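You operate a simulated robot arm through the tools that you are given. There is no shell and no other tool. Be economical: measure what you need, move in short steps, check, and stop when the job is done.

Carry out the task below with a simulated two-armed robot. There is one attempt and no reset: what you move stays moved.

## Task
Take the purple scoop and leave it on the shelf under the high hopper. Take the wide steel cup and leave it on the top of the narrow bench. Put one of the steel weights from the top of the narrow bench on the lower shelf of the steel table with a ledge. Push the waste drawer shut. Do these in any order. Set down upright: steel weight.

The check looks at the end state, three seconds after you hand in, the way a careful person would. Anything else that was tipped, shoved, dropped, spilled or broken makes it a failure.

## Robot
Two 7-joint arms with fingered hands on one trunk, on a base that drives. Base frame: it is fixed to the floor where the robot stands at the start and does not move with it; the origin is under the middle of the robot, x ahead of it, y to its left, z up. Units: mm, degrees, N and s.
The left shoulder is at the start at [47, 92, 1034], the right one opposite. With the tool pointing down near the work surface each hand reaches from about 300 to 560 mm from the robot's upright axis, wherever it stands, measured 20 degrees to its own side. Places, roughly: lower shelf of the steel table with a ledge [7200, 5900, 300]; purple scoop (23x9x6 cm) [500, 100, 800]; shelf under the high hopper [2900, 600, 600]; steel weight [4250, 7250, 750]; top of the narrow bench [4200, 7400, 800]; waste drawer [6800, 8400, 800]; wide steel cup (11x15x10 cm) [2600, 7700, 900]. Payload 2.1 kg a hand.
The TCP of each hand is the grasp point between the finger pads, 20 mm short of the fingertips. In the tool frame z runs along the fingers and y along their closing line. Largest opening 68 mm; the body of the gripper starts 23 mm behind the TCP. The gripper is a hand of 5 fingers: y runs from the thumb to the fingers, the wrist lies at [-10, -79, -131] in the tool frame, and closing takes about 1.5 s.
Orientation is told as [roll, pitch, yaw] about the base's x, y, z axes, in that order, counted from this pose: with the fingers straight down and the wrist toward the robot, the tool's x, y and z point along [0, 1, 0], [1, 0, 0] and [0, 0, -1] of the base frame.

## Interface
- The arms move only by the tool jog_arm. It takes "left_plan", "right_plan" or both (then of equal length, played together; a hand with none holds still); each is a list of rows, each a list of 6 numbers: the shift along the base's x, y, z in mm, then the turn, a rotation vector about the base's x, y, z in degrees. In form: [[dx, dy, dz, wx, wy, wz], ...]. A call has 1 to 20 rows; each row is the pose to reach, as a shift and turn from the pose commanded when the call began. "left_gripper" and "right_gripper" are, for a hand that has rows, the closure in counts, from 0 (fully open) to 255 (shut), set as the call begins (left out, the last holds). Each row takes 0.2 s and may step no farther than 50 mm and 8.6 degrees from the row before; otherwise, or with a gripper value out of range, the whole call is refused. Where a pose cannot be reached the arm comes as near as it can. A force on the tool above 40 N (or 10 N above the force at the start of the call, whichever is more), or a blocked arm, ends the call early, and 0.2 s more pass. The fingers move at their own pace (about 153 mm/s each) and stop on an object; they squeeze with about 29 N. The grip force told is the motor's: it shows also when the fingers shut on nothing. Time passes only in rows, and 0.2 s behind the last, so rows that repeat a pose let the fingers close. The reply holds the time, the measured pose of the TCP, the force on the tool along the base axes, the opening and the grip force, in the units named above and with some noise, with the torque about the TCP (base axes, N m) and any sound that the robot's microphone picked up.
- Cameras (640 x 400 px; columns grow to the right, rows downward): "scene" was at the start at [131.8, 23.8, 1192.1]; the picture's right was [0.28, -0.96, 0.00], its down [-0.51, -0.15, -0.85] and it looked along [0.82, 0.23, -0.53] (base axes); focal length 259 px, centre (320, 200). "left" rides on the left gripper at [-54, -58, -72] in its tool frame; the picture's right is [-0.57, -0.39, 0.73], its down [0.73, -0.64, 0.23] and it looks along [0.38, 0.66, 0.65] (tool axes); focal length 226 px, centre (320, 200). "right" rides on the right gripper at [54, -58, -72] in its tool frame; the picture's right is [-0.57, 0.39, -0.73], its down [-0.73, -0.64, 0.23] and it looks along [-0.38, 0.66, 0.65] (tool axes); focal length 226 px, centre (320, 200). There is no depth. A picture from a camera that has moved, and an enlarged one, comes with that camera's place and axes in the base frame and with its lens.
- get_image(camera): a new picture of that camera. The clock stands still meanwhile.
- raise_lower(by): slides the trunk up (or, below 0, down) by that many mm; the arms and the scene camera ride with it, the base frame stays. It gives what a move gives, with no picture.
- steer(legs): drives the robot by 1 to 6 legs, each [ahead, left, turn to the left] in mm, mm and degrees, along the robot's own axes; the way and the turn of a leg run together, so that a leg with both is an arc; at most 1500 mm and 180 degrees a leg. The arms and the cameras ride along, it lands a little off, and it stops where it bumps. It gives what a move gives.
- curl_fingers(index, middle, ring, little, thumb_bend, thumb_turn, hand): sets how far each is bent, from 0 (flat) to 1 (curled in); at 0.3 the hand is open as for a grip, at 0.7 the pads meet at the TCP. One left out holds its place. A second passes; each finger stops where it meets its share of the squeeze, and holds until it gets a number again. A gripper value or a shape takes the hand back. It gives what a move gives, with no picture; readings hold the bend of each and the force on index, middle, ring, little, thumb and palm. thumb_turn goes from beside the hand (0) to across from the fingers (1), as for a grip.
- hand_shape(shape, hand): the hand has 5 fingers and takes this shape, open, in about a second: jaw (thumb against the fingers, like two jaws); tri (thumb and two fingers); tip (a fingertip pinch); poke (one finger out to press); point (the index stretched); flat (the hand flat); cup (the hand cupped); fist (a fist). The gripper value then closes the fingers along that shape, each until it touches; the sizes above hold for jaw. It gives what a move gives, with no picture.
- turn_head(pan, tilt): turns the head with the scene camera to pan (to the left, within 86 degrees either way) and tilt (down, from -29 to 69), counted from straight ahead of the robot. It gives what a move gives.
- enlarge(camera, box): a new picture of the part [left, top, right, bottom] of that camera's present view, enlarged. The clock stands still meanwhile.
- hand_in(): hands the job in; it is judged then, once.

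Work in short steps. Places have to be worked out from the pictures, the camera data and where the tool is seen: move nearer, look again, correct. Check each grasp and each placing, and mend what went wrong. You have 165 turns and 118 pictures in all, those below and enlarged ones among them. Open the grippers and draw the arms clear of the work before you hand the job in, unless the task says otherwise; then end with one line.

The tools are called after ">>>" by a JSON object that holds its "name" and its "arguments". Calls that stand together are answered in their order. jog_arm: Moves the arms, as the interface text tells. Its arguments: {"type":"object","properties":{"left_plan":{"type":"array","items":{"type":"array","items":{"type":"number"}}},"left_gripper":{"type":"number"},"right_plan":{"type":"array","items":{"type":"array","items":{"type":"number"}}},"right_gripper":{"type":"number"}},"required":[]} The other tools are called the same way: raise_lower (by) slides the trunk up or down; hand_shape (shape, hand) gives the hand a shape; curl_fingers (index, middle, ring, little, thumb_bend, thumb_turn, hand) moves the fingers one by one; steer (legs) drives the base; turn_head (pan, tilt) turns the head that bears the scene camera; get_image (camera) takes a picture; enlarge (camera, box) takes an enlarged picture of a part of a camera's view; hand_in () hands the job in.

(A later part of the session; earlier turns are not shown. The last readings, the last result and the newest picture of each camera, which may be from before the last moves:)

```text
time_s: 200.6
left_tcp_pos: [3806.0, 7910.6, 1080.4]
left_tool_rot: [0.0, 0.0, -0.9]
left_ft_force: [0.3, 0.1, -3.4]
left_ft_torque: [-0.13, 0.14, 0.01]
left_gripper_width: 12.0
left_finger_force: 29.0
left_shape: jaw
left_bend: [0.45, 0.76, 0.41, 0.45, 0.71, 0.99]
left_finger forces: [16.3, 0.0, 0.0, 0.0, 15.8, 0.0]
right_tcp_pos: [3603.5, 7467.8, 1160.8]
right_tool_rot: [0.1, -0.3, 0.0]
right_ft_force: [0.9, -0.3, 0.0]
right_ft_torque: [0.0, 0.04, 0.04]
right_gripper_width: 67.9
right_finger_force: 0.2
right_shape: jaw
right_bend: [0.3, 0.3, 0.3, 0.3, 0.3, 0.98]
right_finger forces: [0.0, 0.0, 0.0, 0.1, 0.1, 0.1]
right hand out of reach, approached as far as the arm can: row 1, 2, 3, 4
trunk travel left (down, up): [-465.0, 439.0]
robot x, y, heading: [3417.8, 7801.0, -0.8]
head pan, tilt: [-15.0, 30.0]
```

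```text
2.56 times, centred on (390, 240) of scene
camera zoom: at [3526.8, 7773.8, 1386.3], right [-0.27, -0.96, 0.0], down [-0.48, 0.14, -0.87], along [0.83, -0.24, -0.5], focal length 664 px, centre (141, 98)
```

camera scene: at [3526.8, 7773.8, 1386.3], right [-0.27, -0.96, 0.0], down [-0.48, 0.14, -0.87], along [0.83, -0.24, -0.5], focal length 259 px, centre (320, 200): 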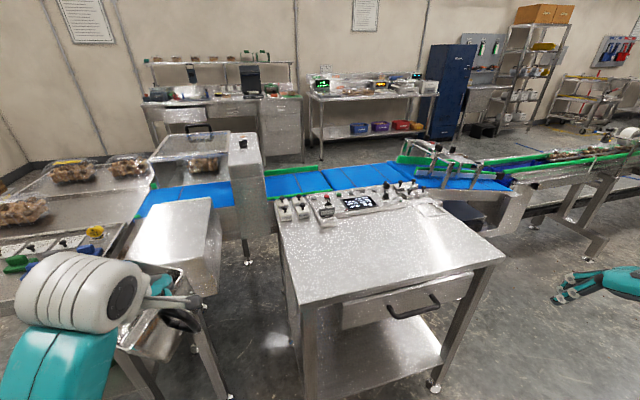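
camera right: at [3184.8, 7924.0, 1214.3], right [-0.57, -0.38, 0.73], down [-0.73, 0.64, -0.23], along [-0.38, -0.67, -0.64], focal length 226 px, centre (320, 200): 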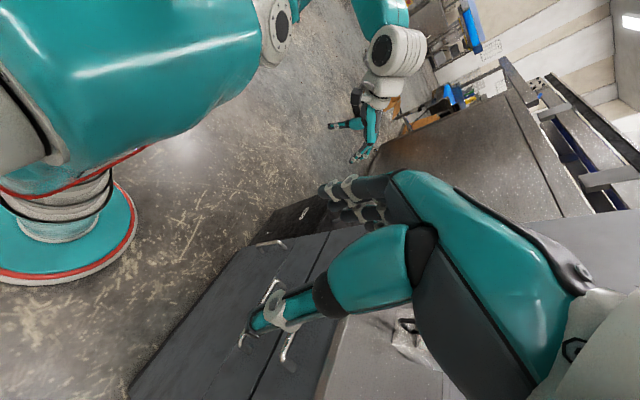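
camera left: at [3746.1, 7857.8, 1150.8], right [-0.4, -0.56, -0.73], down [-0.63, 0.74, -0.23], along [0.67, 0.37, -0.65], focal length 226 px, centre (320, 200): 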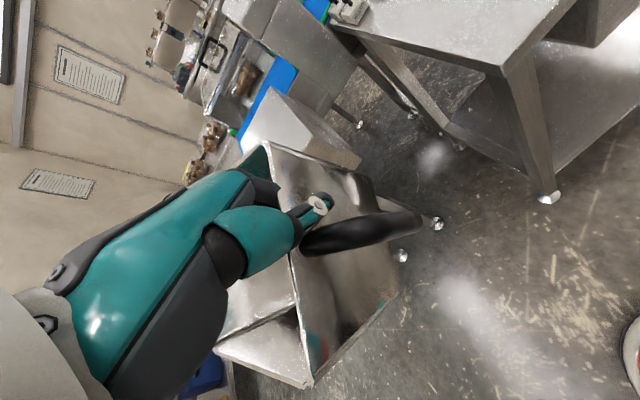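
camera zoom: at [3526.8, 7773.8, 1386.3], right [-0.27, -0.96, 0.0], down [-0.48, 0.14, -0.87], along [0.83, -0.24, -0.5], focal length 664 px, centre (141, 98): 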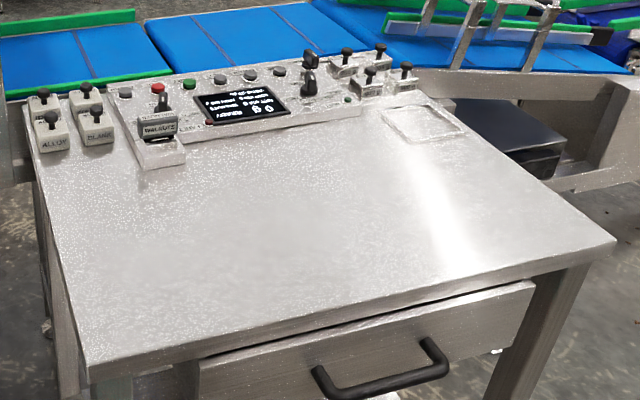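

Bench top ≈ x 3975–4530, y 7020–7700, z≈790; the front area is free. I drive to about (3700, 7370) so the cup hangs above the middle.

>>> {"name": "steer", "arguments": {"legs": [[0, -426, 1], [285, 0, 0]]}}

>>> {"name": "turn_head", "arguments": {"pan": 5, "tilt": 42}}

>>> {"name": "get_image", "arguments": {"camera": "scene"}}

>>> {"name": "get_image", "arguments": {"camera": "left"}}

```text
time_s: 204.8
left_tcp_pos: [4081.0, 7499.6, 1078.9]
left_tool_rot: [0.0, 0.1, 0.9]
left_ft_force: [-0.3, 0.6, -4.3]
left_ft_torque: [-0.12, 0.08, -0.04]
left_gripper_width: 0.1
left_finger_force: 28.8
left_shape: jaw
left_bend: [0.45, 0.76, 0.41, 0.45, 0.71, 0.99]
left_finger forces: [16.6, 0.0, 0.1, 0.0, 16.1, 0.1]
right_tcp_pos: [3894.1, 7049.4, 1162.2]
right_tool_rot: [-0.1, -0.1, 1.7]
right_ft_force: [0.4, -1.1, 0.8]
right_ft_torque: [0.0, 0.02, 0.0]
right_gripper_width: 67.9
right_finger_force: 0.0
right_shape: jaw
right_bend: [0.3, 0.3, 0.3, 0.3, 0.3, 0.98]
right_finger forces: [0.0, 0.1, 0.1, 0.0, 0.0, 0.1]
trunk travel left (down, up): [-465.0, 439.0]
robot x, y, heading: [3697.6, 7379.5, 1.2]
head pan, tilt: [-15.0, 30.0]
```

```text
time_s: 205.6
left_tcp_pos: [4082.4, 7498.5, 1079.7]
left_tool_rot: [0.0, 0.1, 0.9]
left_ft_force: [-1.0, 1.2, -4.0]
left_ft_torque: [-0.13, 0.1, -0.03]
left_gripper_width: 0.0
left_finger_force: 28.5
left_shape: jaw
left_bend: [0.45, 0.76, 0.41, 0.45, 0.71, 0.99]
left_finger forces: [16.8, 0.0, 0.0, 0.0, 16.3, 0.1]
right_tcp_pos: [3893.2, 7050.6, 1161.7]
right_tool_rot: [0.0, -0.2, 1.7]
right_ft_force: [-0.6, -0.8, -0.2]
right_ft_torque: [0.01, 0.0, -0.01]
right_gripper_width: 67.9
right_finger_force: 0.0
right_shape: jaw
right_bend: [0.3, 0.3, 0.3, 0.3, 0.3, 0.98]
right_finger forces: [0.0, 0.0, 0.0, 0.0, 0.0, 0.0]
trunk travel left (down, up): [-465.0, 439.0]
robot x, y, heading: [3694.9, 7376.1, 1.0]
head pan, tilt: [5.0, 42.0]
```

```text
47 pictures are left
camera scene: at [3801.9, 7383.6, 1368.0], right [0.1, -0.99, 0.0], down [-0.67, -0.07, -0.74], along [0.74, 0.08, -0.67], focal length 259 px, centre (320, 200)
```

scene: 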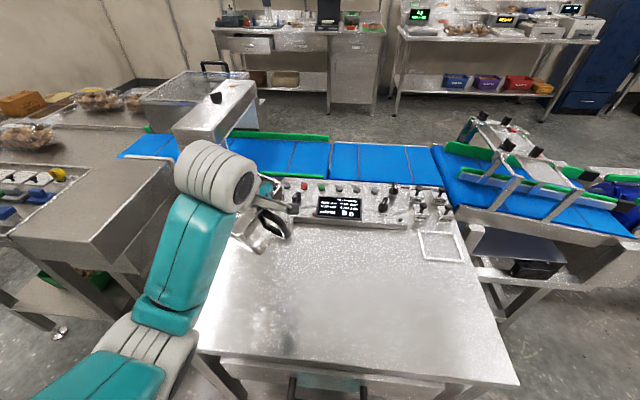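

```text
46 pictures are left
camera left: at [4022.8, 7443.2, 1150.8], right [-0.38, -0.57, -0.73], down [-0.65, 0.72, -0.23], along [0.66, 0.39, -0.65], focal length 226 px, centre (320, 200)
```

left: 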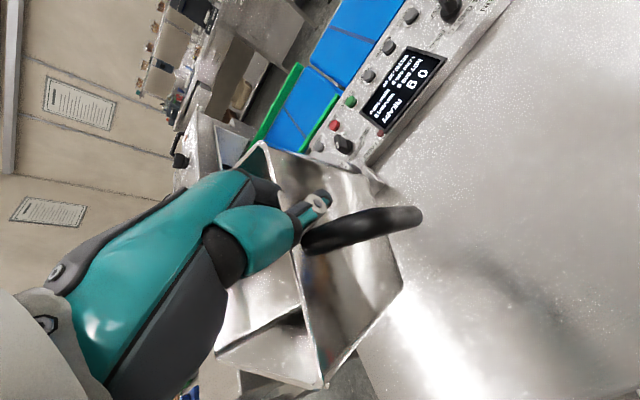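

The cup hangs rolled with its opening leaning to +y; lowering it onto the bench should right it. It is over a free area (centre ~[4127, 7500]). I lower the trunk 170 mm first.

>>> {"name": "raise_lower", "arguments": {"by": -165}}

>>> {"name": "get_image", "arguments": {"camera": "left"}}

>>> {"name": "enlarge", "arguments": {"camera": "scene", "box": [160, 120, 400, 270]}}

```text
time_s: 207.5
left_tcp_pos: [4081.4, 7497.8, 915.8]
left_tool_rot: [-0.1, -0.3, 0.7]
left_ft_force: [6.2, -3.9, 21.8]
left_ft_torque: [0.18, 0.21, -0.12]
left_gripper_width: 0.6
left_finger_force: 28.4
left_shape: jaw
left_bend: [0.45, 0.76, 0.41, 0.45, 0.47, 0.97]
left_finger forces: [21.5, 2.2, 0.0, 0.1, 48.0, 0.0]
right_tcp_pos: [3891.4, 7048.8, 996.0]
right_tool_rot: [0.0, -0.2, 1.7]
right_ft_force: [0.2, 0.4, 0.6]
right_ft_torque: [0.01, 0.0, -0.02]
right_gripper_width: 68.2
right_finger_force: 0.1
right_shape: jaw
right_bend: [0.3, 0.3, 0.3, 0.3, 0.3, 0.98]
right_finger forces: [0.0, 0.0, 0.1, 0.1, 0.1, 0.0]
trunk travel left (down, up): [-300.0, 604.0]
robot x, y, heading: [3700.7, 7373.2, 0.9]
head pan, tilt: [5.0, 42.0]
```

```text
45 pictures are left
camera left: at [4022.4, 7442.3, 986.9], right [-0.38, -0.57, -0.73], down [-0.65, 0.72, -0.23], along [0.66, 0.39, -0.64], focal length 226 px, centre (320, 200)
```

left: 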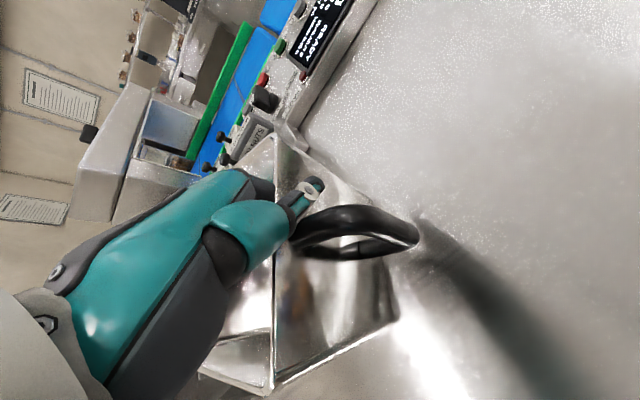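

```text
2.67 times, centred on (280, 195) of scene
camera zoom: at [3821.6, 7382.8, 1202.2], right [0.1, -0.99, 0.0], down [-0.67, -0.07, -0.74], along [0.74, 0.08, -0.67], focal length 692 px, centre (427, 213)
```

zoom: 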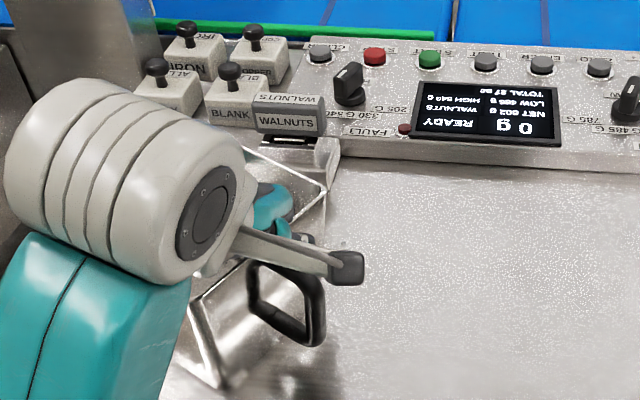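

The cup's +y bottom edge touched the bench (22 N), still rolled ~30°, and its far corner is close to the sign block. I lift 25 mm, draw it 55 mm toward me, and look again.

>>> {"name": "jog_arm", "arguments": {"left_plan": [[0, 0, 12, 0, 0, 0], [0, 0, 25, 0, 0, 0], [-20, -5, 28, 0, 0, 0], [-40, -10, 28, 0, 0, 0], [-55, -20, 28, 0, 0, 0], [-55, -20, 28, 0, 0, 0]]}}

>>> {"name": "enlarge", "arguments": {"camera": "scene", "box": [160, 120, 400, 270]}}

```text
time_s: 208.9
left_tcp_pos: [4026.4, 7479.0, 944.3]
left_tool_rot: [0.1, 0.1, 0.9]
left_ft_force: [-0.1, -0.2, -3.2]
left_ft_torque: [-0.12, 0.12, 0.01]
left_gripper_width: 0.0
left_finger_force: 28.6
left_shape: jaw
left_bend: [0.48, 0.76, 0.41, 0.45, 0.74, 0.97]
left_finger forces: [22.5, 0.1, 0.0, 0.0, 22.8, 0.1]
right_tcp_pos: [3892.2, 7051.2, 996.9]
right_tool_rot: [0.1, -0.1, 1.8]
right_ft_force: [-0.3, 0.1, 0.9]
right_ft_torque: [-0.02, 0.0, 0.01]
right_gripper_width: 67.8
right_finger_force: 0.1
right_shape: jaw
right_bend: [0.3, 0.3, 0.3, 0.3, 0.3, 0.98]
right_finger forces: [0.2, 0.1, 0.1, 0.1, 0.1, 0.1]
trunk travel left (down, up): [-300.0, 604.0]
robot x, y, heading: [3697.4, 7377.2, 0.9]
head pan, tilt: [5.0, 42.0]
```

```text
2.67 times, centred on (280, 195) of scene
camera zoom: at [3822.0, 7383.9, 1201.9], right [0.1, -0.99, 0.0], down [-0.67, -0.07, -0.74], along [0.74, 0.08, -0.67], focal length 692 px, centre (427, 213)
```

zoom: 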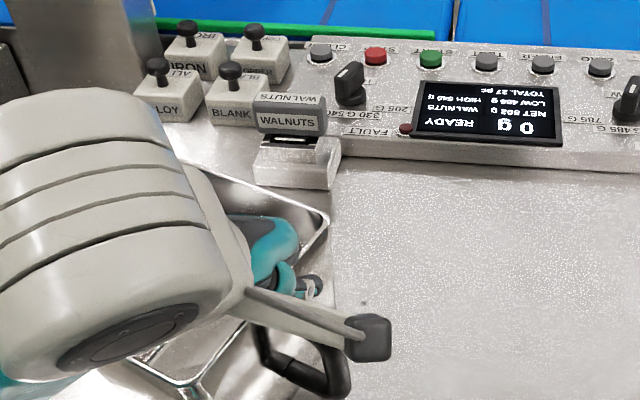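

Clear of the block now. I roll the hand about +x by 26° to bring the cup upright before setting it down.

>>> {"name": "jog_arm", "arguments": {"left_plan": [[0, 0, 5, 6, 0, 0], [0, 0, 10, 12, 0, 0], [0, 0, 15, 18, 0, 0], [0, 0, 15, 24, 0, 0], [0, 0, 15, 27, 0, 0], [0, 0, 15, 27, 0, 0]]}}

>>> {"name": "get_image", "arguments": {"camera": "left"}}

>>> {"name": "get_image", "arguments": {"camera": "scene"}}

```text
time_s: 210.3
left_tcp_pos: [4025.9, 7478.9, 958.4]
left_tool_rot: [27.1, -0.3, 0.9]
left_ft_force: [1.5, 1.0, -3.9]
left_ft_torque: [-0.19, 0.09, 0.01]
left_gripper_width: 0.0
left_finger_force: 29.0
left_shape: jaw
left_bend: [0.49, 0.76, 0.41, 0.45, 0.74, 0.97]
left_finger forces: [21.7, 0.1, 0.0, 0.0, 22.9, 0.1]
right_tcp_pos: [3891.9, 7049.6, 996.1]
right_tool_rot: [-0.1, -0.1, 1.7]
right_ft_force: [0.6, -0.1, -0.3]
right_ft_torque: [0.05, -0.01, 0.01]
right_gripper_width: 67.6
right_finger_force: 0.0
right_shape: jaw
right_bend: [0.3, 0.3, 0.3, 0.3, 0.3, 0.98]
right_finger forces: [0.0, 0.0, 0.1, 0.0, 0.0, 0.1]
trunk travel left (down, up): [-300.0, 604.0]
robot x, y, heading: [3699.0, 7372.6, 0.8]
head pan, tilt: [5.0, 42.0]
```

```text
42 pictures are left
camera left: at [3968.0, 7396.9, 995.9], right [-0.38, -0.18, -0.91], down [-0.65, 0.75, 0.13], along [0.66, 0.64, -0.4], focal length 226 px, centre (320, 200)
```

left: 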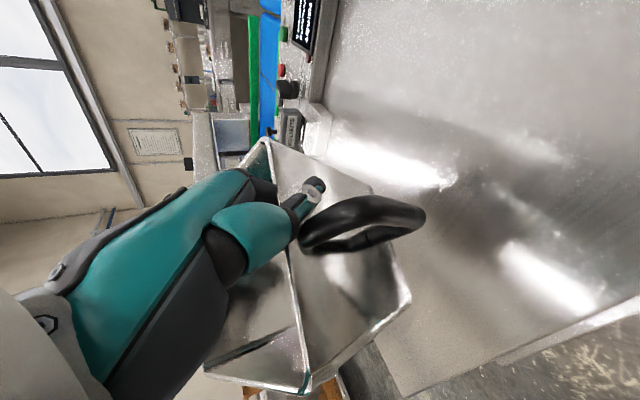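

```text
41 pictures are left
camera scene: at [3822.1, 7383.9, 1201.9], right [0.1, -0.99, 0.0], down [-0.67, -0.07, -0.74], along [0.74, 0.08, -0.67], focal length 259 px, centre (320, 200)
```

scene: 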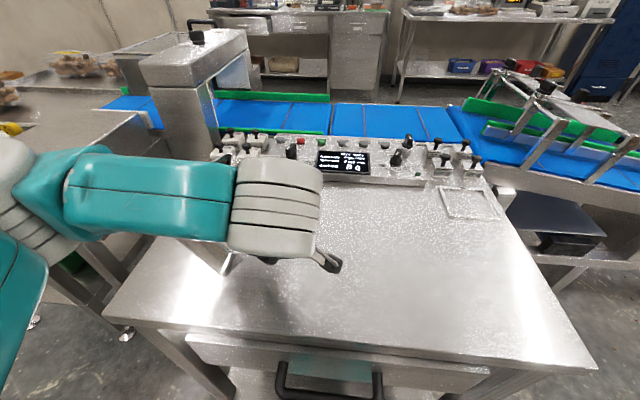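

Residual lean is only ~10°. I shift 40 mm forward and lower to z≈885, reading the force.

>>> {"name": "jog_arm", "arguments": {"left_plan": [[20, 0, -15, 0, 0, 0], [40, 0, -35, 0, 0, 0], [40, 0, -50, 0, 0, 0], [40, 0, -60, 0, 0, 0], [40, 0, -68, 0, 0, 0], [40, 0, -74, 0, 0, 0]]}}

```text
time_s: 211.3
left_tcp_pos: [4065.0, 7476.3, 903.9]
left_tool_rot: [26.8, -1.4, 0.5]
left_ft_force: [-6.1, -4.7, 26.8]
left_ft_torque: [0.54, -0.57, 0.09]
left_gripper_width: 0.0
left_finger_force: 29.1
left_shape: jaw
left_bend: [0.46, 0.76, 0.41, 0.45, 0.74, 0.97]
left_finger forces: [40.0, 0.0, 0.1, 0.0, 38.2, 0.0]
right_tcp_pos: [3892.0, 7048.1, 997.2]
right_tool_rot: [0.0, -0.3, 1.8]
right_ft_force: [-0.1, 0.2, -0.5]
right_ft_torque: [0.0, 0.03, 0.02]
right_gripper_width: 68.1
right_finger_force: 0.0
right_shape: jaw
right_bend: [0.3, 0.3, 0.3, 0.3, 0.3, 0.98]
right_finger forces: [0.0, 0.0, 0.0, 0.1, 0.1, 0.0]
trunk travel left (down, up): [-300.0, 604.0]
robot x, y, heading: [3698.2, 7375.3, 0.8]
head pan, tilt: [5.0, 42.0]
stopped in row 5 (left hand): the force on the tool passed its limit at 47 N (the readings are from after the stop); the commanded pose is now the measured one
```

Firm contact, centred ~20 mm from the TCP on both axes, so the base is probably nearly flat. I look.

>>> {"name": "get_image", "arguments": {"camera": "left"}}

>>> {"name": "enlarge", "arguments": {"camera": "scene", "box": [190, 130, 390, 300]}}

```text
40 pictures are left
camera left: at [4005.2, 7394.4, 941.1], right [-0.36, -0.18, -0.91], down [-0.65, 0.75, 0.11], along [0.67, 0.63, -0.39], focal length 226 px, centre (320, 200)
```

left: 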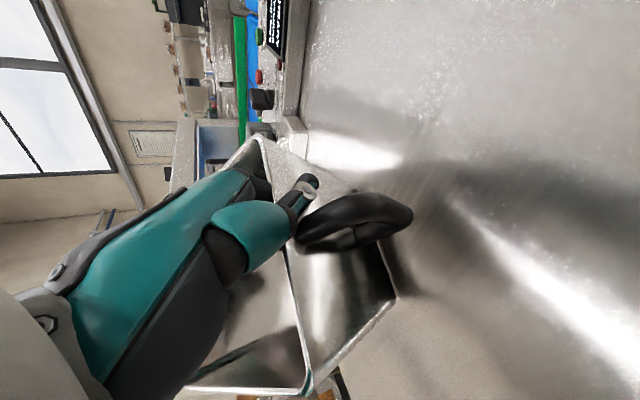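

```text
2.35 times, centred on (290, 215) of scene
camera zoom: at [3819.3, 7382.6, 1202.6], right [0.1, -0.99, 0.0], down [-0.66, -0.07, -0.74], along [0.74, 0.08, -0.67], focal length 610 px, centre (391, 165)
```

zoom: 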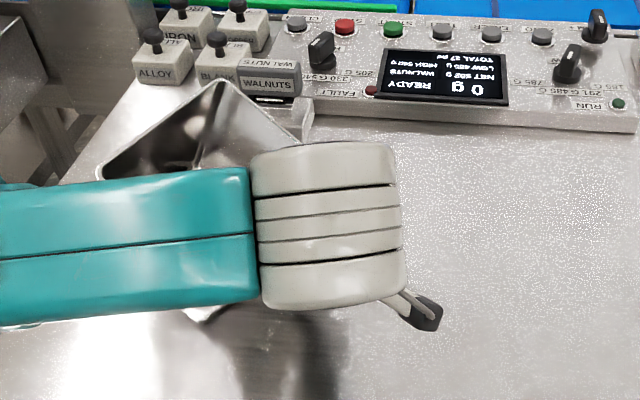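

The cup's far corner is very close to the sign block. I lift slightly, draw it 35 mm toward me, and set it down again.

>>> {"name": "jog_arm", "arguments": {"left_plan": [[0, 0, 10, 0, 0, 0], [-18, 0, 14, 0, 0, 0], [-36, 0, 14, 0, 0, 0], [-36, 0, 8, 0, 0, 0], [-36, 0, 3, 0, 0, 0], [-36, 0, 0, 0, 0, 0]]}}

>>> {"name": "enlarge", "arguments": {"camera": "scene", "box": [190, 130, 390, 300]}}

```text
time_s: 212.8
left_tcp_pos: [4028.9, 7474.9, 902.9]
left_tool_rot: [26.8, -1.7, 0.6]
left_ft_force: [-6.5, -4.8, 27.7]
left_ft_torque: [0.58, -0.57, 0.06]
left_gripper_width: 0.0
left_finger_force: 29.0
left_shape: jaw
left_bend: [0.47, 0.76, 0.41, 0.45, 0.74, 0.97]
left_finger forces: [39.9, 0.4, 0.0, 0.1, 38.9, 0.0]
right_tcp_pos: [3889.4, 7048.2, 996.8]
right_tool_rot: [-0.1, -0.2, 1.6]
right_ft_force: [0.7, 0.2, 0.4]
right_ft_torque: [-0.01, 0.01, 0.01]
right_gripper_width: 67.9
right_finger_force: 0.0
right_shape: jaw
right_bend: [0.3, 0.3, 0.3, 0.3, 0.3, 0.98]
right_finger forces: [0.1, 0.0, 0.0, 0.0, 0.0, 0.1]
trunk travel left (down, up): [-300.0, 604.0]
robot x, y, heading: [3698.1, 7375.0, 0.7]
head pan, tilt: [5.0, 42.0]
stopped in row 6 (left hand): the force on the tool passed its limit at 41 N (the readings are from after the stop); the commanded pose is now the measured one
```

```text
2.35 times, centred on (290, 215) of scene
camera zoom: at [3819.3, 7382.3, 1202.4], right [0.1, -0.99, 0.0], down [-0.66, -0.07, -0.74], along [0.74, 0.08, -0.67], focal length 610 px, centre (391, 165)
```

zoom: 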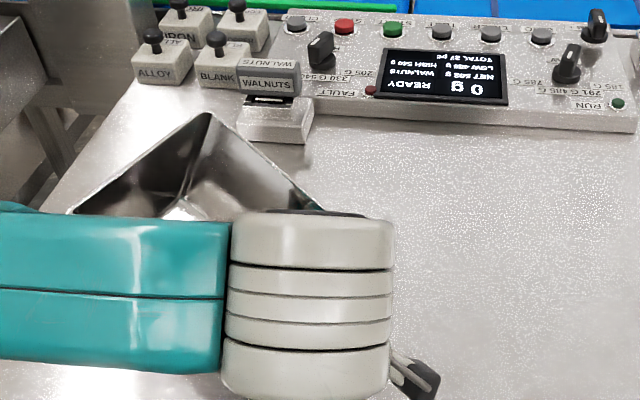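

The cup is leaning toward me, resting on its near/left bottom edge. I rotate it flat about that contact: pitch +16° and roll +8° in small steps.

>>> {"name": "jog_arm", "arguments": {"left_plan": [[6, -3, 3, 2, 4, 0], [13, -6, 3, 4, 8, 0], [20, -9, 2, 6, 12, 0], [26, -12, 1, 8, 16, 0], [26, -12, 0, 8, 16, 0]]}}

>>> {"name": "get_image", "arguments": {"camera": "scene"}}

>>> {"name": "get_image", "arguments": {"camera": "left"}}

```text
time_s: 213.8
left_tcp_pos: [4052.3, 7464.7, 906.3]
left_tool_rot: [34.2, 12.5, 1.3]
left_ft_force: [-8.3, -1.0, 30.3]
left_ft_torque: [0.9, -1.39, 0.25]
left_gripper_width: 12.0
left_finger_force: 29.0
left_shape: jaw
left_bend: [0.46, 0.76, 0.41, 0.45, 0.76, 0.89]
left_finger forces: [71.2, 0.1, 0.0, 0.0, 54.5, 0.0]
right_tcp_pos: [3888.5, 7048.6, 997.7]
right_tool_rot: [0.0, -0.3, 1.7]
right_ft_force: [0.1, 0.3, 0.6]
right_ft_torque: [-0.01, 0.0, 0.01]
right_gripper_width: 67.7
right_finger_force: 0.0
right_shape: jaw
right_bend: [0.3, 0.3, 0.3, 0.3, 0.3, 0.98]
right_finger forces: [0.1, 0.1, 0.0, 0.0, 0.1, 0.0]
trunk travel left (down, up): [-300.0, 604.0]
robot x, y, heading: [3697.5, 7378.8, 0.8]
head pan, tilt: [5.0, 42.0]
stopped in row 4 (left hand): the force on the tool passed its limit at 42 N (the readings are from after the stop); the commanded pose is now the measured one
```

```text
37 pictures are left
camera scene: at [3818.4, 7382.9, 1202.4], right [0.1, -0.99, 0.0], down [-0.66, -0.07, -0.74], along [0.74, 0.08, -0.67], focal length 259 px, centre (320, 200)
```

scene: 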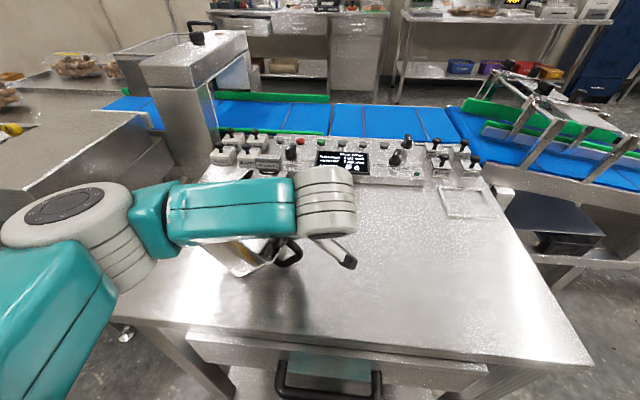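

```text
36 pictures are left
camera left: at [4002.4, 7378.4, 946.0], right [-0.57, -0.07, -0.82], down [-0.6, 0.72, 0.36], along [0.56, 0.69, -0.46], focal length 226 px, centre (320, 200)
```

left: 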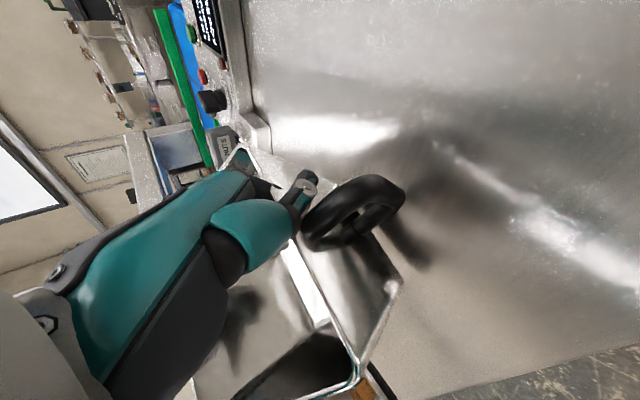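

The contact centre moved inward (46, 30 mm), so the base is now close to flat. I open the hand gently.

>>> {"name": "jog_arm", "arguments": {"left_plan": [[0, 0, 3, 0, 0, 0], [0, 0, 3, 0, 0, 0], [0, 0, 3, 0, 0, 0], [0, 0, 3, 0, 0, 0], [0, 0, 3, 0, 0, 0], [0, 0, 3, 0, 0, 0]], "left_gripper": 0}}

>>> {"name": "get_image", "arguments": {"camera": "left"}}

```text
time_s: 215.2
left_tcp_pos: [4052.6, 7465.8, 906.7]
left_tool_rot: [34.2, 12.9, 1.3]
left_ft_force: [-0.2, -0.7, 0.1]
left_ft_torque: [0.02, 0.0, 0.04]
left_gripper_width: 67.7
left_finger_force: 0.0
left_shape: jaw
left_bend: [0.3, 0.3, 0.3, 0.3, 0.3, 0.97]
left_finger forces: [0.1, 0.0, 0.0, 0.0, 0.7, 0.1]
right_tcp_pos: [3892.3, 7049.3, 996.9]
right_tool_rot: [0.0, 0.0, 1.6]
right_ft_force: [1.0, 0.1, 0.2]
right_ft_torque: [-0.01, 0.01, 0.01]
right_gripper_width: 67.7
right_finger_force: 0.1
right_shape: jaw
right_bend: [0.3, 0.3, 0.3, 0.3, 0.3, 0.98]
right_finger forces: [0.0, 0.0, 0.0, 0.1, 0.1, 0.1]
trunk travel left (down, up): [-300.0, 604.0]
robot x, y, heading: [3699.1, 7376.9, 1.0]
head pan, tilt: [5.0, 42.0]
```

```text
35 pictures are left
camera left: at [4004.1, 7379.1, 946.7], right [-0.58, -0.07, -0.81], down [-0.59, 0.72, 0.36], along [0.56, 0.69, -0.46], focal length 226 px, centre (320, 200)
```

left: 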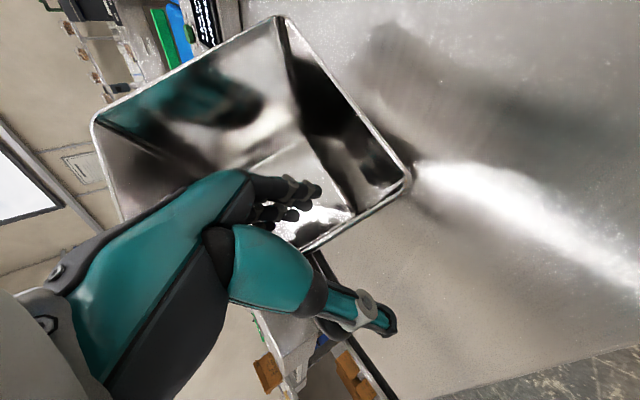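

The cup seems not quite flat (its far-left rim corner looks high). I check from the head camera.

>>> {"name": "enlarge", "arguments": {"camera": "scene", "box": [170, 130, 410, 310]}}

```text
2.22 times, centred on (290, 220) of scene
camera zoom: at [3821.7, 7383.5, 1201.9], right [0.1, -0.99, 0.0], down [-0.67, -0.07, -0.74], along [0.74, 0.07, -0.67], focal length 576 px, centre (387, 156)
```

zoom: 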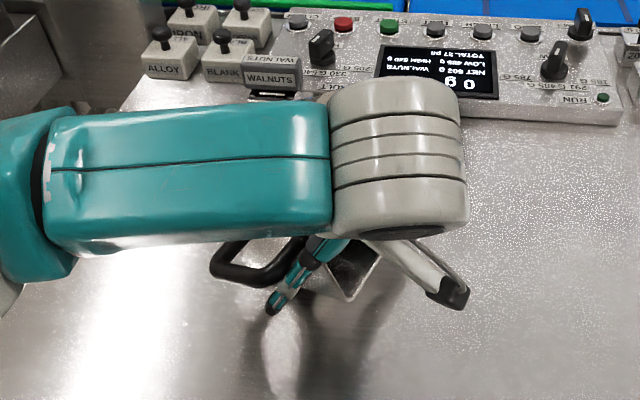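

The cup has yawed and the hand is still in it. I withdraw slowly along the finger axis.

>>> {"name": "jog_arm", "arguments": {"left_plan": [[2, -6, 8, 0, 0, 0], [4, -12, 17, 0, 0, 0], [7, -20, 29, 0, 0, 0], [10, -30, 45, 0, 0, 0], [14, -42, 65, 0, 0, 0], [18, -55, 90, 0, 0, 0], [18, -60, 120, 0, 0, 0]]}}

>>> {"name": "get_image", "arguments": {"camera": "left"}}

```text
time_s: 216.8
left_tcp_pos: [4069.1, 7407.4, 1024.9]
left_tool_rot: [34.2, 12.9, 1.2]
left_ft_force: [-0.7, -0.1, -0.6]
left_ft_torque: [-0.01, 0.02, -0.01]
left_gripper_width: 67.8
left_finger_force: 0.0
left_shape: jaw
left_bend: [0.3, 0.3, 0.3, 0.3, 0.3, 0.98]
left_finger forces: [0.1, 0.1, 0.0, 0.1, 0.0, 0.0]
right_tcp_pos: [3891.1, 7049.1, 996.9]
right_tool_rot: [0.0, 0.1, 1.6]
right_ft_force: [-0.1, 1.4, -1.1]
right_ft_torque: [0.02, -0.01, -0.01]
right_gripper_width: 68.1
right_finger_force: 0.0
right_shape: jaw
right_bend: [0.3, 0.3, 0.3, 0.3, 0.3, 0.98]
right_finger forces: [0.0, 0.1, 0.0, 0.1, 0.0, 0.1]
trunk travel left (down, up): [-300.0, 604.0]
robot x, y, heading: [3701.4, 7375.3, 0.7]
head pan, tilt: [5.0, 42.0]
```

```text
33 pictures are left
camera left: at [4019.9, 7320.4, 1064.9], right [-0.58, -0.07, -0.81], down [-0.59, 0.72, 0.36], along [0.56, 0.69, -0.46], focal length 226 px, centre (320, 200)
```

left: 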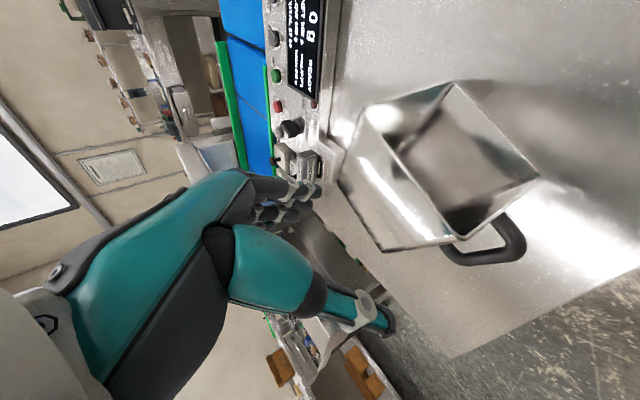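

I view the cup from the head camera now that the hand is raised.

>>> {"name": "enlarge", "arguments": {"camera": "scene", "box": [150, 120, 430, 330]}}

```text
1.90 times, centred on (290, 225) of scene
camera zoom: at [3821.7, 7383.4, 1201.9], right [0.1, -0.99, 0.0], down [-0.67, -0.07, -0.74], along [0.74, 0.07, -0.67], focal length 494 px, centre (377, 152)
```

zoom: 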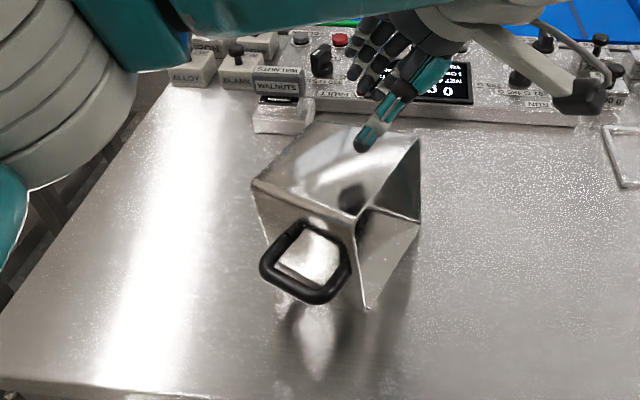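

The cup toppled onto its side (opening toward −y, bench z≈830). I can right it: pinch its far wall's rim with the right hand, fingers pointing +y, and roll back. First I withdraw the left hand and roll the right hand to point its fingers toward +y.

>>> {"name": "jog_arm", "arguments": {"left_plan": [[-10, 20, 30, -4, -1.5, 0], [-25, 40, 50, -8, -3, 0], [-45, 65, 60, -15, -6, 0], [-65, 90, 60, -22, -9, 0], [-85, 120, 60, -29, -12, 0], [-105, 150, 60, -33, -13, 0], [-125, 180, 60, -33, -13, 0], [-125, 180, 60, -33, -13, 0]], "right_plan": [[15, 10, 0, 8, 0, 0], [30, 20, 0, 16, 0, 0], [45, 30, 0, 24, 0, 0], [60, 40, 0, 32, 0, 0], [75, 50, 0, 40, 0, 0], [90, 60, 0, 48, 0, 0], [105, 70, 0, 56, 0, 0], [120, 80, 0, 64, 0, 0]]}}

```text
time_s: 218.6
left_tcp_pos: [3946.6, 7585.6, 1088.4]
left_tool_rot: [1.1, -0.8, -2.2]
left_ft_force: [-0.4, -0.1, 0.0]
left_ft_torque: [0.02, -0.02, 0.02]
left_gripper_width: 67.7
left_finger_force: 0.1
left_shape: jaw
left_bend: [0.3, 0.3, 0.3, 0.3, 0.3, 0.98]
left_finger forces: [0.0, 0.1, 0.1, 0.0, 0.0, 0.0]
right_tcp_pos: [4011.3, 7127.5, 997.5]
right_tool_rot: [64.2, -1.6, 0.7]
right_ft_force: [0.3, 0.0, -0.3]
right_ft_torque: [-0.02, 0.0, -0.01]
right_gripper_width: 68.2
right_finger_force: 0.1
right_shape: jaw
right_bend: [0.3, 0.3, 0.3, 0.3, 0.3, 0.98]
right_finger forces: [0.0, 0.0, 0.0, 0.0, 0.1, 0.0]
trunk travel left (down, up): [-300.0, 604.0]
robot x, y, heading: [3693.9, 7376.7, 0.7]
head pan, tilt: [5.0, 42.0]
```

The right arm rolls easily. I bring it to the approach pose: fingers toward the opening, level, about 75 mm short of the far wall's rim.

>>> {"name": "jog_arm", "arguments": {"right_plan": [[20, 25, -15, 5, -0.7, -4], [40, 50, -30, 10, -1.5, -8], [60, 75, -45, 15, -2.2, -12.5], [80, 100, -65, 20, -3, -17], [95, 130, -85, 20, -3, -17], [105, 155, -100, 20, -3, -17], [108, 175, -109, 20, -3, -17], [108, 175, -109, 20, -3, -17]]}}

>>> {"name": "get_image", "arguments": {"camera": "scene"}}

```text
time_s: 220.4
left_tcp_pos: [3947.9, 7587.2, 1087.5]
left_tool_rot: [1.1, -0.7, -2.3]
left_ft_force: [0.2, 0.2, -0.9]
left_ft_torque: [0.02, -0.03, -0.01]
left_gripper_width: 67.8
left_finger_force: 0.1
left_shape: jaw
left_bend: [0.3, 0.3, 0.3, 0.3, 0.3, 0.98]
left_finger forces: [0.0, 0.1, 0.0, 0.0, 0.1, 0.0]
right_tcp_pos: [4118.7, 7306.2, 886.2]
right_tool_rot: [84.1, -1.6, -17.2]
right_ft_force: [-0.2, 0.7, -0.9]
right_ft_torque: [0.01, -0.02, -0.03]
right_gripper_width: 67.7
right_finger_force: 0.0
right_shape: jaw
right_bend: [0.3, 0.3, 0.3, 0.3, 0.3, 0.98]
right_finger forces: [0.0, 0.0, 0.1, 0.0, 0.1, 0.0]
trunk travel left (down, up): [-300.0, 604.0]
robot x, y, heading: [3694.3, 7378.6, 0.7]
head pan, tilt: [5.0, 42.0]
```

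```text
31 pictures are left
camera scene: at [3821.7, 7383.7, 1201.9], right [0.1, -0.99, 0.0], down [-0.67, -0.07, -0.74], along [0.74, 0.07, -0.67], focal length 259 px, centre (320, 200)
```

scene: 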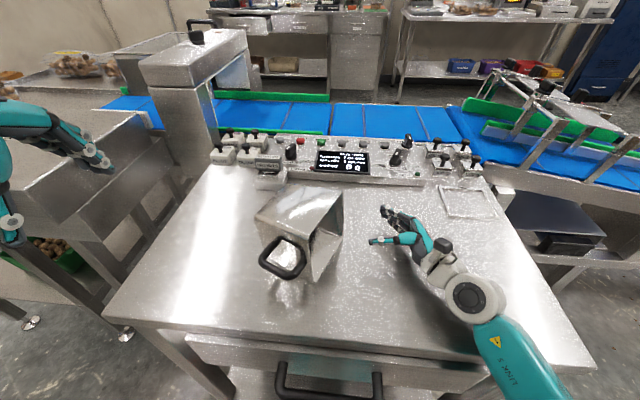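

The alignment looks right: the thumb will enter the opening and the fingers pass outside the far wall. I advance 75 mm along the fingers.

>>> {"name": "jog_arm", "arguments": {"right_plan": [[7, 22, 0, 0, 0, 0], [13, 42, 0, 0, 0, 0], [18, 58, 0, 0, 0, 0], [21, 68, 0, 0, 0, 0], [23, 76, 0, 0, 0, 0], [23, 76, 0, 0, 0, 0]]}}

>>> {"name": "enlarge", "arguments": {"camera": "scene", "box": [230, 160, 430, 300]}}

```text
time_s: 221.8
left_tcp_pos: [3946.0, 7585.1, 1088.6]
left_tool_rot: [1.2, -0.9, -2.3]
left_ft_force: [0.1, 0.4, -0.4]
left_ft_torque: [-0.02, 0.01, -0.01]
left_gripper_width: 68.3
left_finger_force: 0.1
left_shape: jaw
left_bend: [0.3, 0.3, 0.3, 0.3, 0.3, 0.98]
left_finger forces: [0.1, 0.0, 0.0, 0.0, 0.1, 0.0]
right_tcp_pos: [4141.0, 7380.8, 888.7]
right_tool_rot: [84.2, -1.8, -17.2]
right_ft_force: [0.4, 0.3, -0.3]
right_ft_torque: [-0.02, 0.02, -0.01]
right_gripper_width: 67.8
right_finger_force: 0.0
right_shape: jaw
right_bend: [0.3, 0.3, 0.3, 0.3, 0.3, 0.98]
right_finger forces: [0.1, 0.0, 0.1, 0.0, 0.1, 0.0]
trunk travel left (down, up): [-300.0, 604.0]
robot x, y, heading: [3696.5, 7375.8, 0.7]
head pan, tilt: [5.0, 42.0]
```

```text
2.86 times, centred on (330, 230) of scene
camera zoom: at [3819.1, 7382.3, 1202.5], right [0.1, -0.99, 0.0], down [-0.66, -0.07, -0.74], along [0.74, 0.08, -0.67], focal length 741 px, centre (291, 114)
```

zoom: 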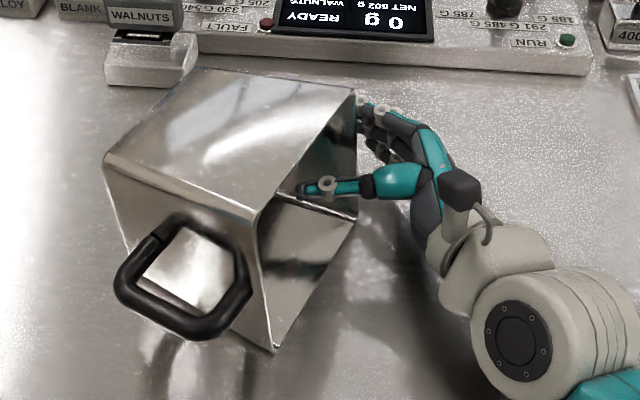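

Exactly as planned. I go 12 mm further in and close on the far wall.

>>> {"name": "jog_arm", "arguments": {"right_plan": [[2, 6, 0, 0, 0, 0], [4, 13, 0, 0, 0, 0], [4, 13, 0, 0, 0, 0]]}}

>>> {"name": "jog_arm", "arguments": {"right_plan": [[0, 0, 0, 0, 0, 0], [0, 0, 0, 0, 0, 0], [0, 0, 0, 0, 0, 0], [0, 0, 0, 0, 0, 0], [0, 0, 0, 0, 0, 0], [0, 0, 0, 0, 0, 0], [0, 0, 0, 0, 0, 0], [0, 0, 0, 0, 0, 0]], "right_gripper": 255}}

```text
time_s: 222.6
left_tcp_pos: [3944.2, 7584.1, 1086.9]
left_tool_rot: [1.3, -0.8, -2.3]
left_ft_force: [-0.1, 0.2, -0.7]
left_ft_torque: [-0.02, -0.05, -0.02]
left_gripper_width: 68.2
left_finger_force: 0.0
left_shape: jaw
left_bend: [0.3, 0.3, 0.3, 0.3, 0.3, 0.98]
left_finger forces: [0.0, 0.1, 0.0, 0.0, 0.0, 0.1]
right_tcp_pos: [4144.5, 7392.8, 890.5]
right_tool_rot: [84.2, -1.8, -17.1]
right_ft_force: [0.5, -0.4, -0.1]
right_ft_torque: [-0.01, -0.01, -0.03]
right_gripper_width: 67.5
right_finger_force: 0.0
right_shape: jaw
right_bend: [0.3, 0.3, 0.3, 0.3, 0.3, 0.98]
right_finger forces: [0.1, 0.0, 0.0, 0.0, 0.1, 0.1]
trunk travel left (down, up): [-300.0, 604.0]
robot x, y, heading: [3693.2, 7376.9, 1.0]
head pan, tilt: [5.0, 42.0]
```

```text
time_s: 224.4
left_tcp_pos: [3944.4, 7585.4, 1087.7]
left_tool_rot: [1.3, -0.9, -2.3]
left_ft_force: [0.8, 0.5, -1.0]
left_ft_torque: [-0.02, 0.03, -0.01]
left_gripper_width: 67.7
left_finger_force: 0.1
left_shape: jaw
left_bend: [0.3, 0.3, 0.3, 0.3, 0.3, 0.98]
left_finger forces: [0.0, 0.1, 0.0, 0.0, 0.1, 0.1]
right_tcp_pos: [4144.2, 7393.4, 889.5]
right_tool_rot: [84.1, -1.7, -17.1]
right_ft_force: [0.0, -1.6, -0.5]
right_ft_torque: [-0.01, -0.06, 0.0]
right_gripper_width: 0.0
right_finger_force: 29.3
right_shape: jaw
right_bend: [0.7, 0.7, 0.7, 0.7, 0.76, 1.0]
right_finger forces: [14.0, 8.0, 3.4, 0.0, 24.9, 0.0]
trunk travel left (down, up): [-300.0, 604.0]
robot x, y, heading: [3697.1, 7374.5, 1.0]
head pan, tilt: [5.0, 42.0]
```

Firm grip by index, middle, ring and thumb. I lift 55 mm and begin to roll the cup upright about the pinch axis.

>>> {"name": "jog_arm", "arguments": {"right_plan": [[0, 0, 20, 0, 0, 0], [0, -5, 40, 0, 0, 0], [0, -10, 60, -4, 1.2, 0], [-3, -15, 65, -11.5, 3.5, 0], [-6, -20, 68, -19, 5.8, 0], [-9, -25, 70, -26.7, 8.1, 0], [-12, -30, 70, -34.4, 10.5, 0], [-15, -35, 70, -42, 12.8, 0], [-15, -35, 70, -42, 12.8, 0]]}}

>>> {"name": "get_image", "arguments": {"camera": "scene"}}

```text
time_s: 226.4
left_tcp_pos: [3949.2, 7586.9, 1088.2]
left_tool_rot: [1.2, -0.7, -2.3]
left_ft_force: [-0.1, -0.2, -0.1]
left_ft_torque: [-0.03, 0.01, -0.02]
left_gripper_width: 68.0
left_finger_force: 0.1
left_shape: jaw
left_bend: [0.3, 0.3, 0.3, 0.3, 0.3, 0.98]
left_finger forces: [0.0, 0.0, 0.1, 0.1, 0.1, 0.1]
right_tcp_pos: [4131.8, 7358.9, 957.0]
right_tool_rot: [40.0, -1.2, -16.0]
right_ft_force: [0.6, 0.7, -0.5]
right_ft_torque: [-0.1, -0.07, -0.02]
right_gripper_width: 0.3
right_finger_force: 29.1
right_shape: jaw
right_bend: [0.7, 0.7, 0.7, 0.7, 0.76, 1.0]
right_finger forces: [13.8, 9.4, 2.9, 1.0, 26.7, 0.1]
trunk travel left (down, up): [-300.0, 604.0]
robot x, y, heading: [3695.3, 7376.1, 0.9]
head pan, tilt: [5.0, 42.0]
```

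```text
29 pictures are left
camera scene: at [3821.9, 7383.7, 1201.9], right [0.1, -0.99, 0.0], down [-0.67, -0.07, -0.74], along [0.74, 0.07, -0.67], focal length 259 px, centre (320, 200)
```

scene: 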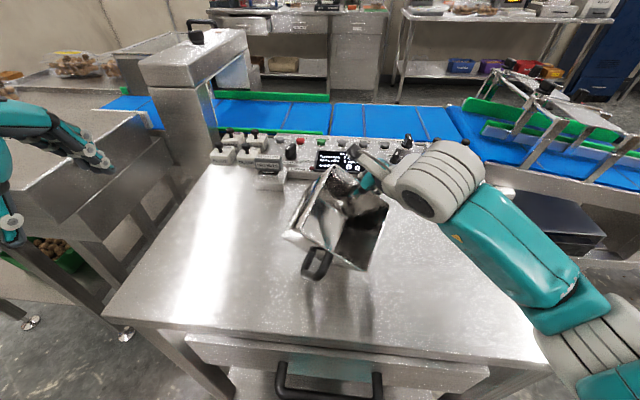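

The cup is turning with the hand but may still touch the bench (little weight felt). I raise 50 mm and complete the roll.

>>> {"name": "jog_arm", "arguments": {"right_plan": [[0, 0, 30, 0, 0, 0], [0, 0, 50, -4, 1.2, 0], [-3, -5, 55, -11.5, 3.5, 0], [-6, -10, 55, -19, 5.8, 0], [-9, -15, 55, -26.7, 8.1, 0], [-12, -20, 55, -34.4, 10.5, 0], [-15, -25, 55, -39, 11.5, 0], [-15, -25, 55, -39, 11.5, 0]]}}

>>> {"name": "enlarge", "arguments": {"camera": "scene", "box": [230, 120, 470, 300]}}

```text
time_s: 228.2
left_tcp_pos: [3948.8, 7586.9, 1087.6]
left_tool_rot: [1.2, -0.7, -2.3]
left_ft_force: [-0.7, 0.1, 0.4]
left_ft_torque: [0.0, 0.05, 0.01]
left_gripper_width: 67.8
left_finger_force: 0.0
left_shape: jaw
left_bend: [0.3, 0.3, 0.3, 0.3, 0.3, 0.98]
left_finger forces: [0.0, 0.1, 0.0, 0.0, 0.1, 0.0]
right_tcp_pos: [4117.4, 7333.2, 1010.5]
right_tool_rot: [-0.6, -0.7, -15.2]
right_ft_force: [-0.8, 0.5, -3.3]
right_ft_torque: [-0.04, -0.23, 0.0]
right_gripper_width: 0.0
right_finger_force: 29.0
right_shape: jaw
right_bend: [0.7, 0.7, 0.7, 0.7, 0.77, 1.0]
right_finger forces: [16.0, 8.4, 2.1, 0.1, 27.3, 0.1]
trunk travel left (down, up): [-300.0, 604.0]
robot x, y, heading: [3699.0, 7378.4, 1.1]
head pan, tilt: [5.0, 42.0]
```

```text
2.22 times, centred on (350, 210) of scene
camera zoom: at [3822.0, 7383.7, 1201.9], right [0.1, -0.99, 0.0], down [-0.67, -0.07, -0.74], along [0.74, 0.07, -0.67], focal length 576 px, centre (253, 178)
```

zoom: 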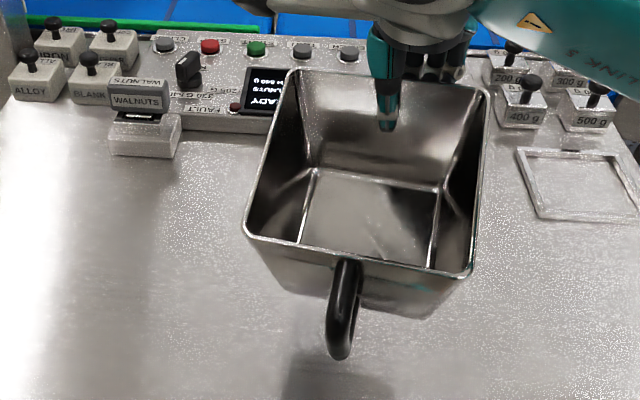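

The cup is upright, held by the far wall. I shift it +80 mm in y to a free spot and lower slowly to the bench.

>>> {"name": "jog_arm", "arguments": {"right_plan": [[5, 30, -20, 0, 0, 0], [10, 60, -40, 0, 0, 0], [15, 80, -65, 0, 0, 0], [15, 80, -80, 0, 0, 0], [15, 80, -88, 0, 0, 0], [15, 80, -94, 0, 0, 0], [15, 80, -98, 0, 0, 0], [15, 80, -98, 0, 0, 0]]}}

```text
time_s: 230.0
left_tcp_pos: [3947.1, 7586.1, 1087.5]
left_tool_rot: [1.2, -0.8, -2.4]
left_ft_force: [0.9, -0.1, 0.3]
left_ft_torque: [0.04, 0.01, 0.0]
left_gripper_width: 67.8
left_finger_force: 0.0
left_shape: jaw
left_bend: [0.3, 0.3, 0.3, 0.3, 0.3, 0.98]
left_finger forces: [0.0, 0.0, 0.0, 0.0, 0.0, 0.0]
right_tcp_pos: [4132.5, 7413.0, 915.2]
right_tool_rot: [-0.4, -0.8, -15.2]
right_ft_force: [3.3, -1.9, 18.1]
right_ft_torque: [-0.02, 0.13, 0.04]
right_gripper_width: 0.8
right_finger_force: 29.6
right_shape: jaw
right_bend: [0.7, 0.7, 0.7, 0.7, 0.78, 1.0]
right_finger forces: [17.1, 8.5, 3.3, 0.6, 28.4, 0.0]
trunk travel left (down, up): [-300.0, 604.0]
robot x, y, heading: [3696.6, 7375.9, 0.8]
head pan, tilt: [5.0, 42.0]
```

Contact at z≈915 with the load close under the grip. I open the hand, easing up 2 mm.

>>> {"name": "jog_arm", "arguments": {"right_plan": [[0, 0, 2, 0, 0, 0], [0, 0, 2, 0, 0, 0], [0, 0, 2, 0, 0, 0], [0, 0, 2, 0, 0, 0], [0, 0, 2, 0, 0, 0], [0, 0, 2, 0, 0, 0]], "right_gripper": 0}}

>>> {"name": "enlarge", "arguments": {"camera": "scene", "box": [200, 120, 480, 330]}}

```text
time_s: 231.4
left_tcp_pos: [3948.4, 7586.1, 1087.9]
left_tool_rot: [1.1, -0.7, -2.4]
left_ft_force: [-1.2, 1.1, -0.2]
left_ft_torque: [-0.01, -0.01, -0.02]
left_gripper_width: 67.6
left_finger_force: 0.0
left_shape: jaw
left_bend: [0.3, 0.3, 0.3, 0.3, 0.3, 0.98]
left_finger forces: [0.0, 0.0, 0.0, 0.0, 0.0, 0.1]
right_tcp_pos: [4132.8, 7414.7, 916.5]
right_tool_rot: [-0.5, -0.7, -15.2]
right_ft_force: [0.3, 0.0, -0.6]
right_ft_torque: [0.02, 0.02, 0.01]
right_gripper_width: 67.7
right_finger_force: 0.2
right_shape: jaw
right_bend: [0.3, 0.3, 0.3, 0.3, 0.3, 0.98]
right_finger forces: [0.0, 0.1, 0.0, 0.1, 0.0, 0.0]
trunk travel left (down, up): [-300.0, 604.0]
robot x, y, heading: [3696.3, 7374.8, 0.8]
head pan, tilt: [5.0, 42.0]
```

```text
1.90 times, centred on (340, 225) of scene
camera zoom: at [3821.8, 7383.8, 1201.9], right [0.1, -0.99, 0.0], down [-0.67, -0.07, -0.74], along [0.74, 0.07, -0.67], focal length 494 px, centre (282, 152)
```

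zoom: 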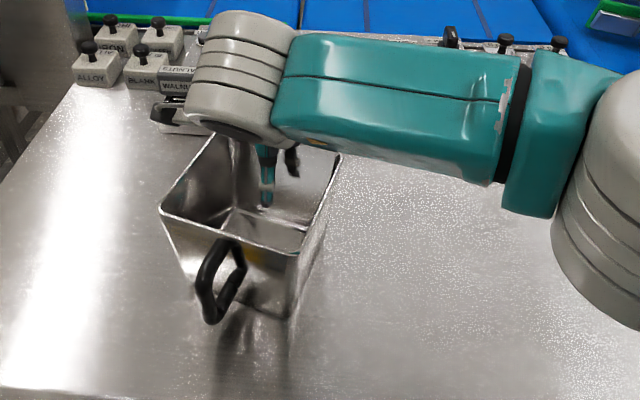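

The cup stands upright on the bench. I raise the right hand straight out and move it to the right toward the weights.

>>> {"name": "jog_arm", "arguments": {"right_plan": [[0, 0, 30, 0, 0, 0], [0, 0, 65, 0, 0, 0], [0, 0, 105, 0, 0, 0], [0, -20, 135, 0, 0, 0], [0, -60, 140, 0, 0, 4], [0, -100, 140, 0, 0, 8], [-10, -140, 140, 0, 0, 13], [-30, -180, 130, 0, 0, 15], [-50, -220, 120, 0, 0, 15], [-50, -220, 120, 0, 0, 15]]}}

>>> {"name": "get_image", "arguments": {"camera": "scene"}}

```text
time_s: 233.6
left_tcp_pos: [3948.3, 7587.1, 1087.2]
left_tool_rot: [1.2, -0.7, -2.3]
left_ft_force: [-0.2, -0.2, -0.3]
left_ft_torque: [0.0, -0.02, -0.01]
left_gripper_width: 67.8
left_finger_force: 0.0
left_shape: jaw
left_bend: [0.3, 0.3, 0.3, 0.3, 0.3, 0.98]
left_finger forces: [0.0, 0.0, 0.0, 0.0, 0.1, 0.0]
right_tcp_pos: [4083.0, 7195.1, 1038.1]
right_tool_rot: [-0.5, -0.7, -0.3]
right_ft_force: [-0.7, -0.4, -0.2]
right_ft_torque: [0.0, 0.0, 0.02]
right_gripper_width: 67.7
right_finger_force: 0.0
right_shape: jaw
right_bend: [0.3, 0.3, 0.3, 0.3, 0.3, 0.98]
right_finger forces: [0.1, 0.0, 0.1, 0.1, 0.1, 0.0]
trunk travel left (down, up): [-300.0, 604.0]
robot x, y, heading: [3695.8, 7376.5, 1.0]
head pan, tilt: [5.0, 42.0]
```

```text
26 pictures are left
camera scene: at [3821.7, 7383.5, 1201.9], right [0.1, -0.99, 0.0], down [-0.67, -0.07, -0.74], along [0.74, 0.07, -0.67], focal length 259 px, centre (320, 200)
```

scene: 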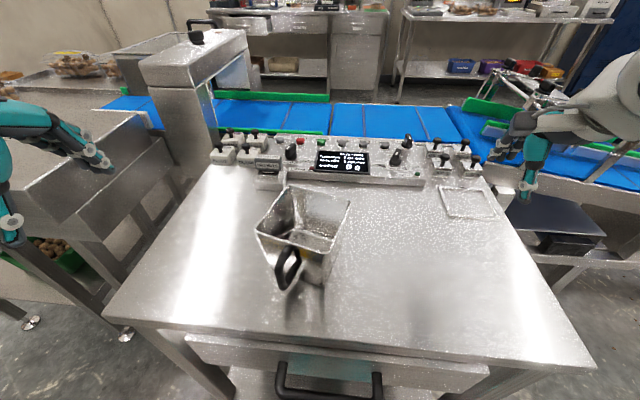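

The cup is done. Now the steel weights at the back right of the bench; I enlarge that group.

>>> {"name": "enlarge", "arguments": {"camera": "scene", "box": [400, 125, 520, 200]}}

```text
5.33 times, centred on (460, 162) of scene
camera zoom: at [3821.7, 7383.5, 1201.9], right [0.1, -0.99, 0.0], down [-0.67, -0.07, -0.74], along [0.74, 0.07, -0.67], focal length 1384 px, centre (-427, 400)
```

zoom: 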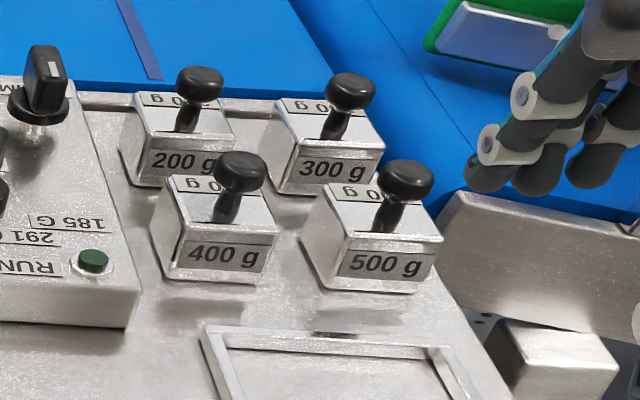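

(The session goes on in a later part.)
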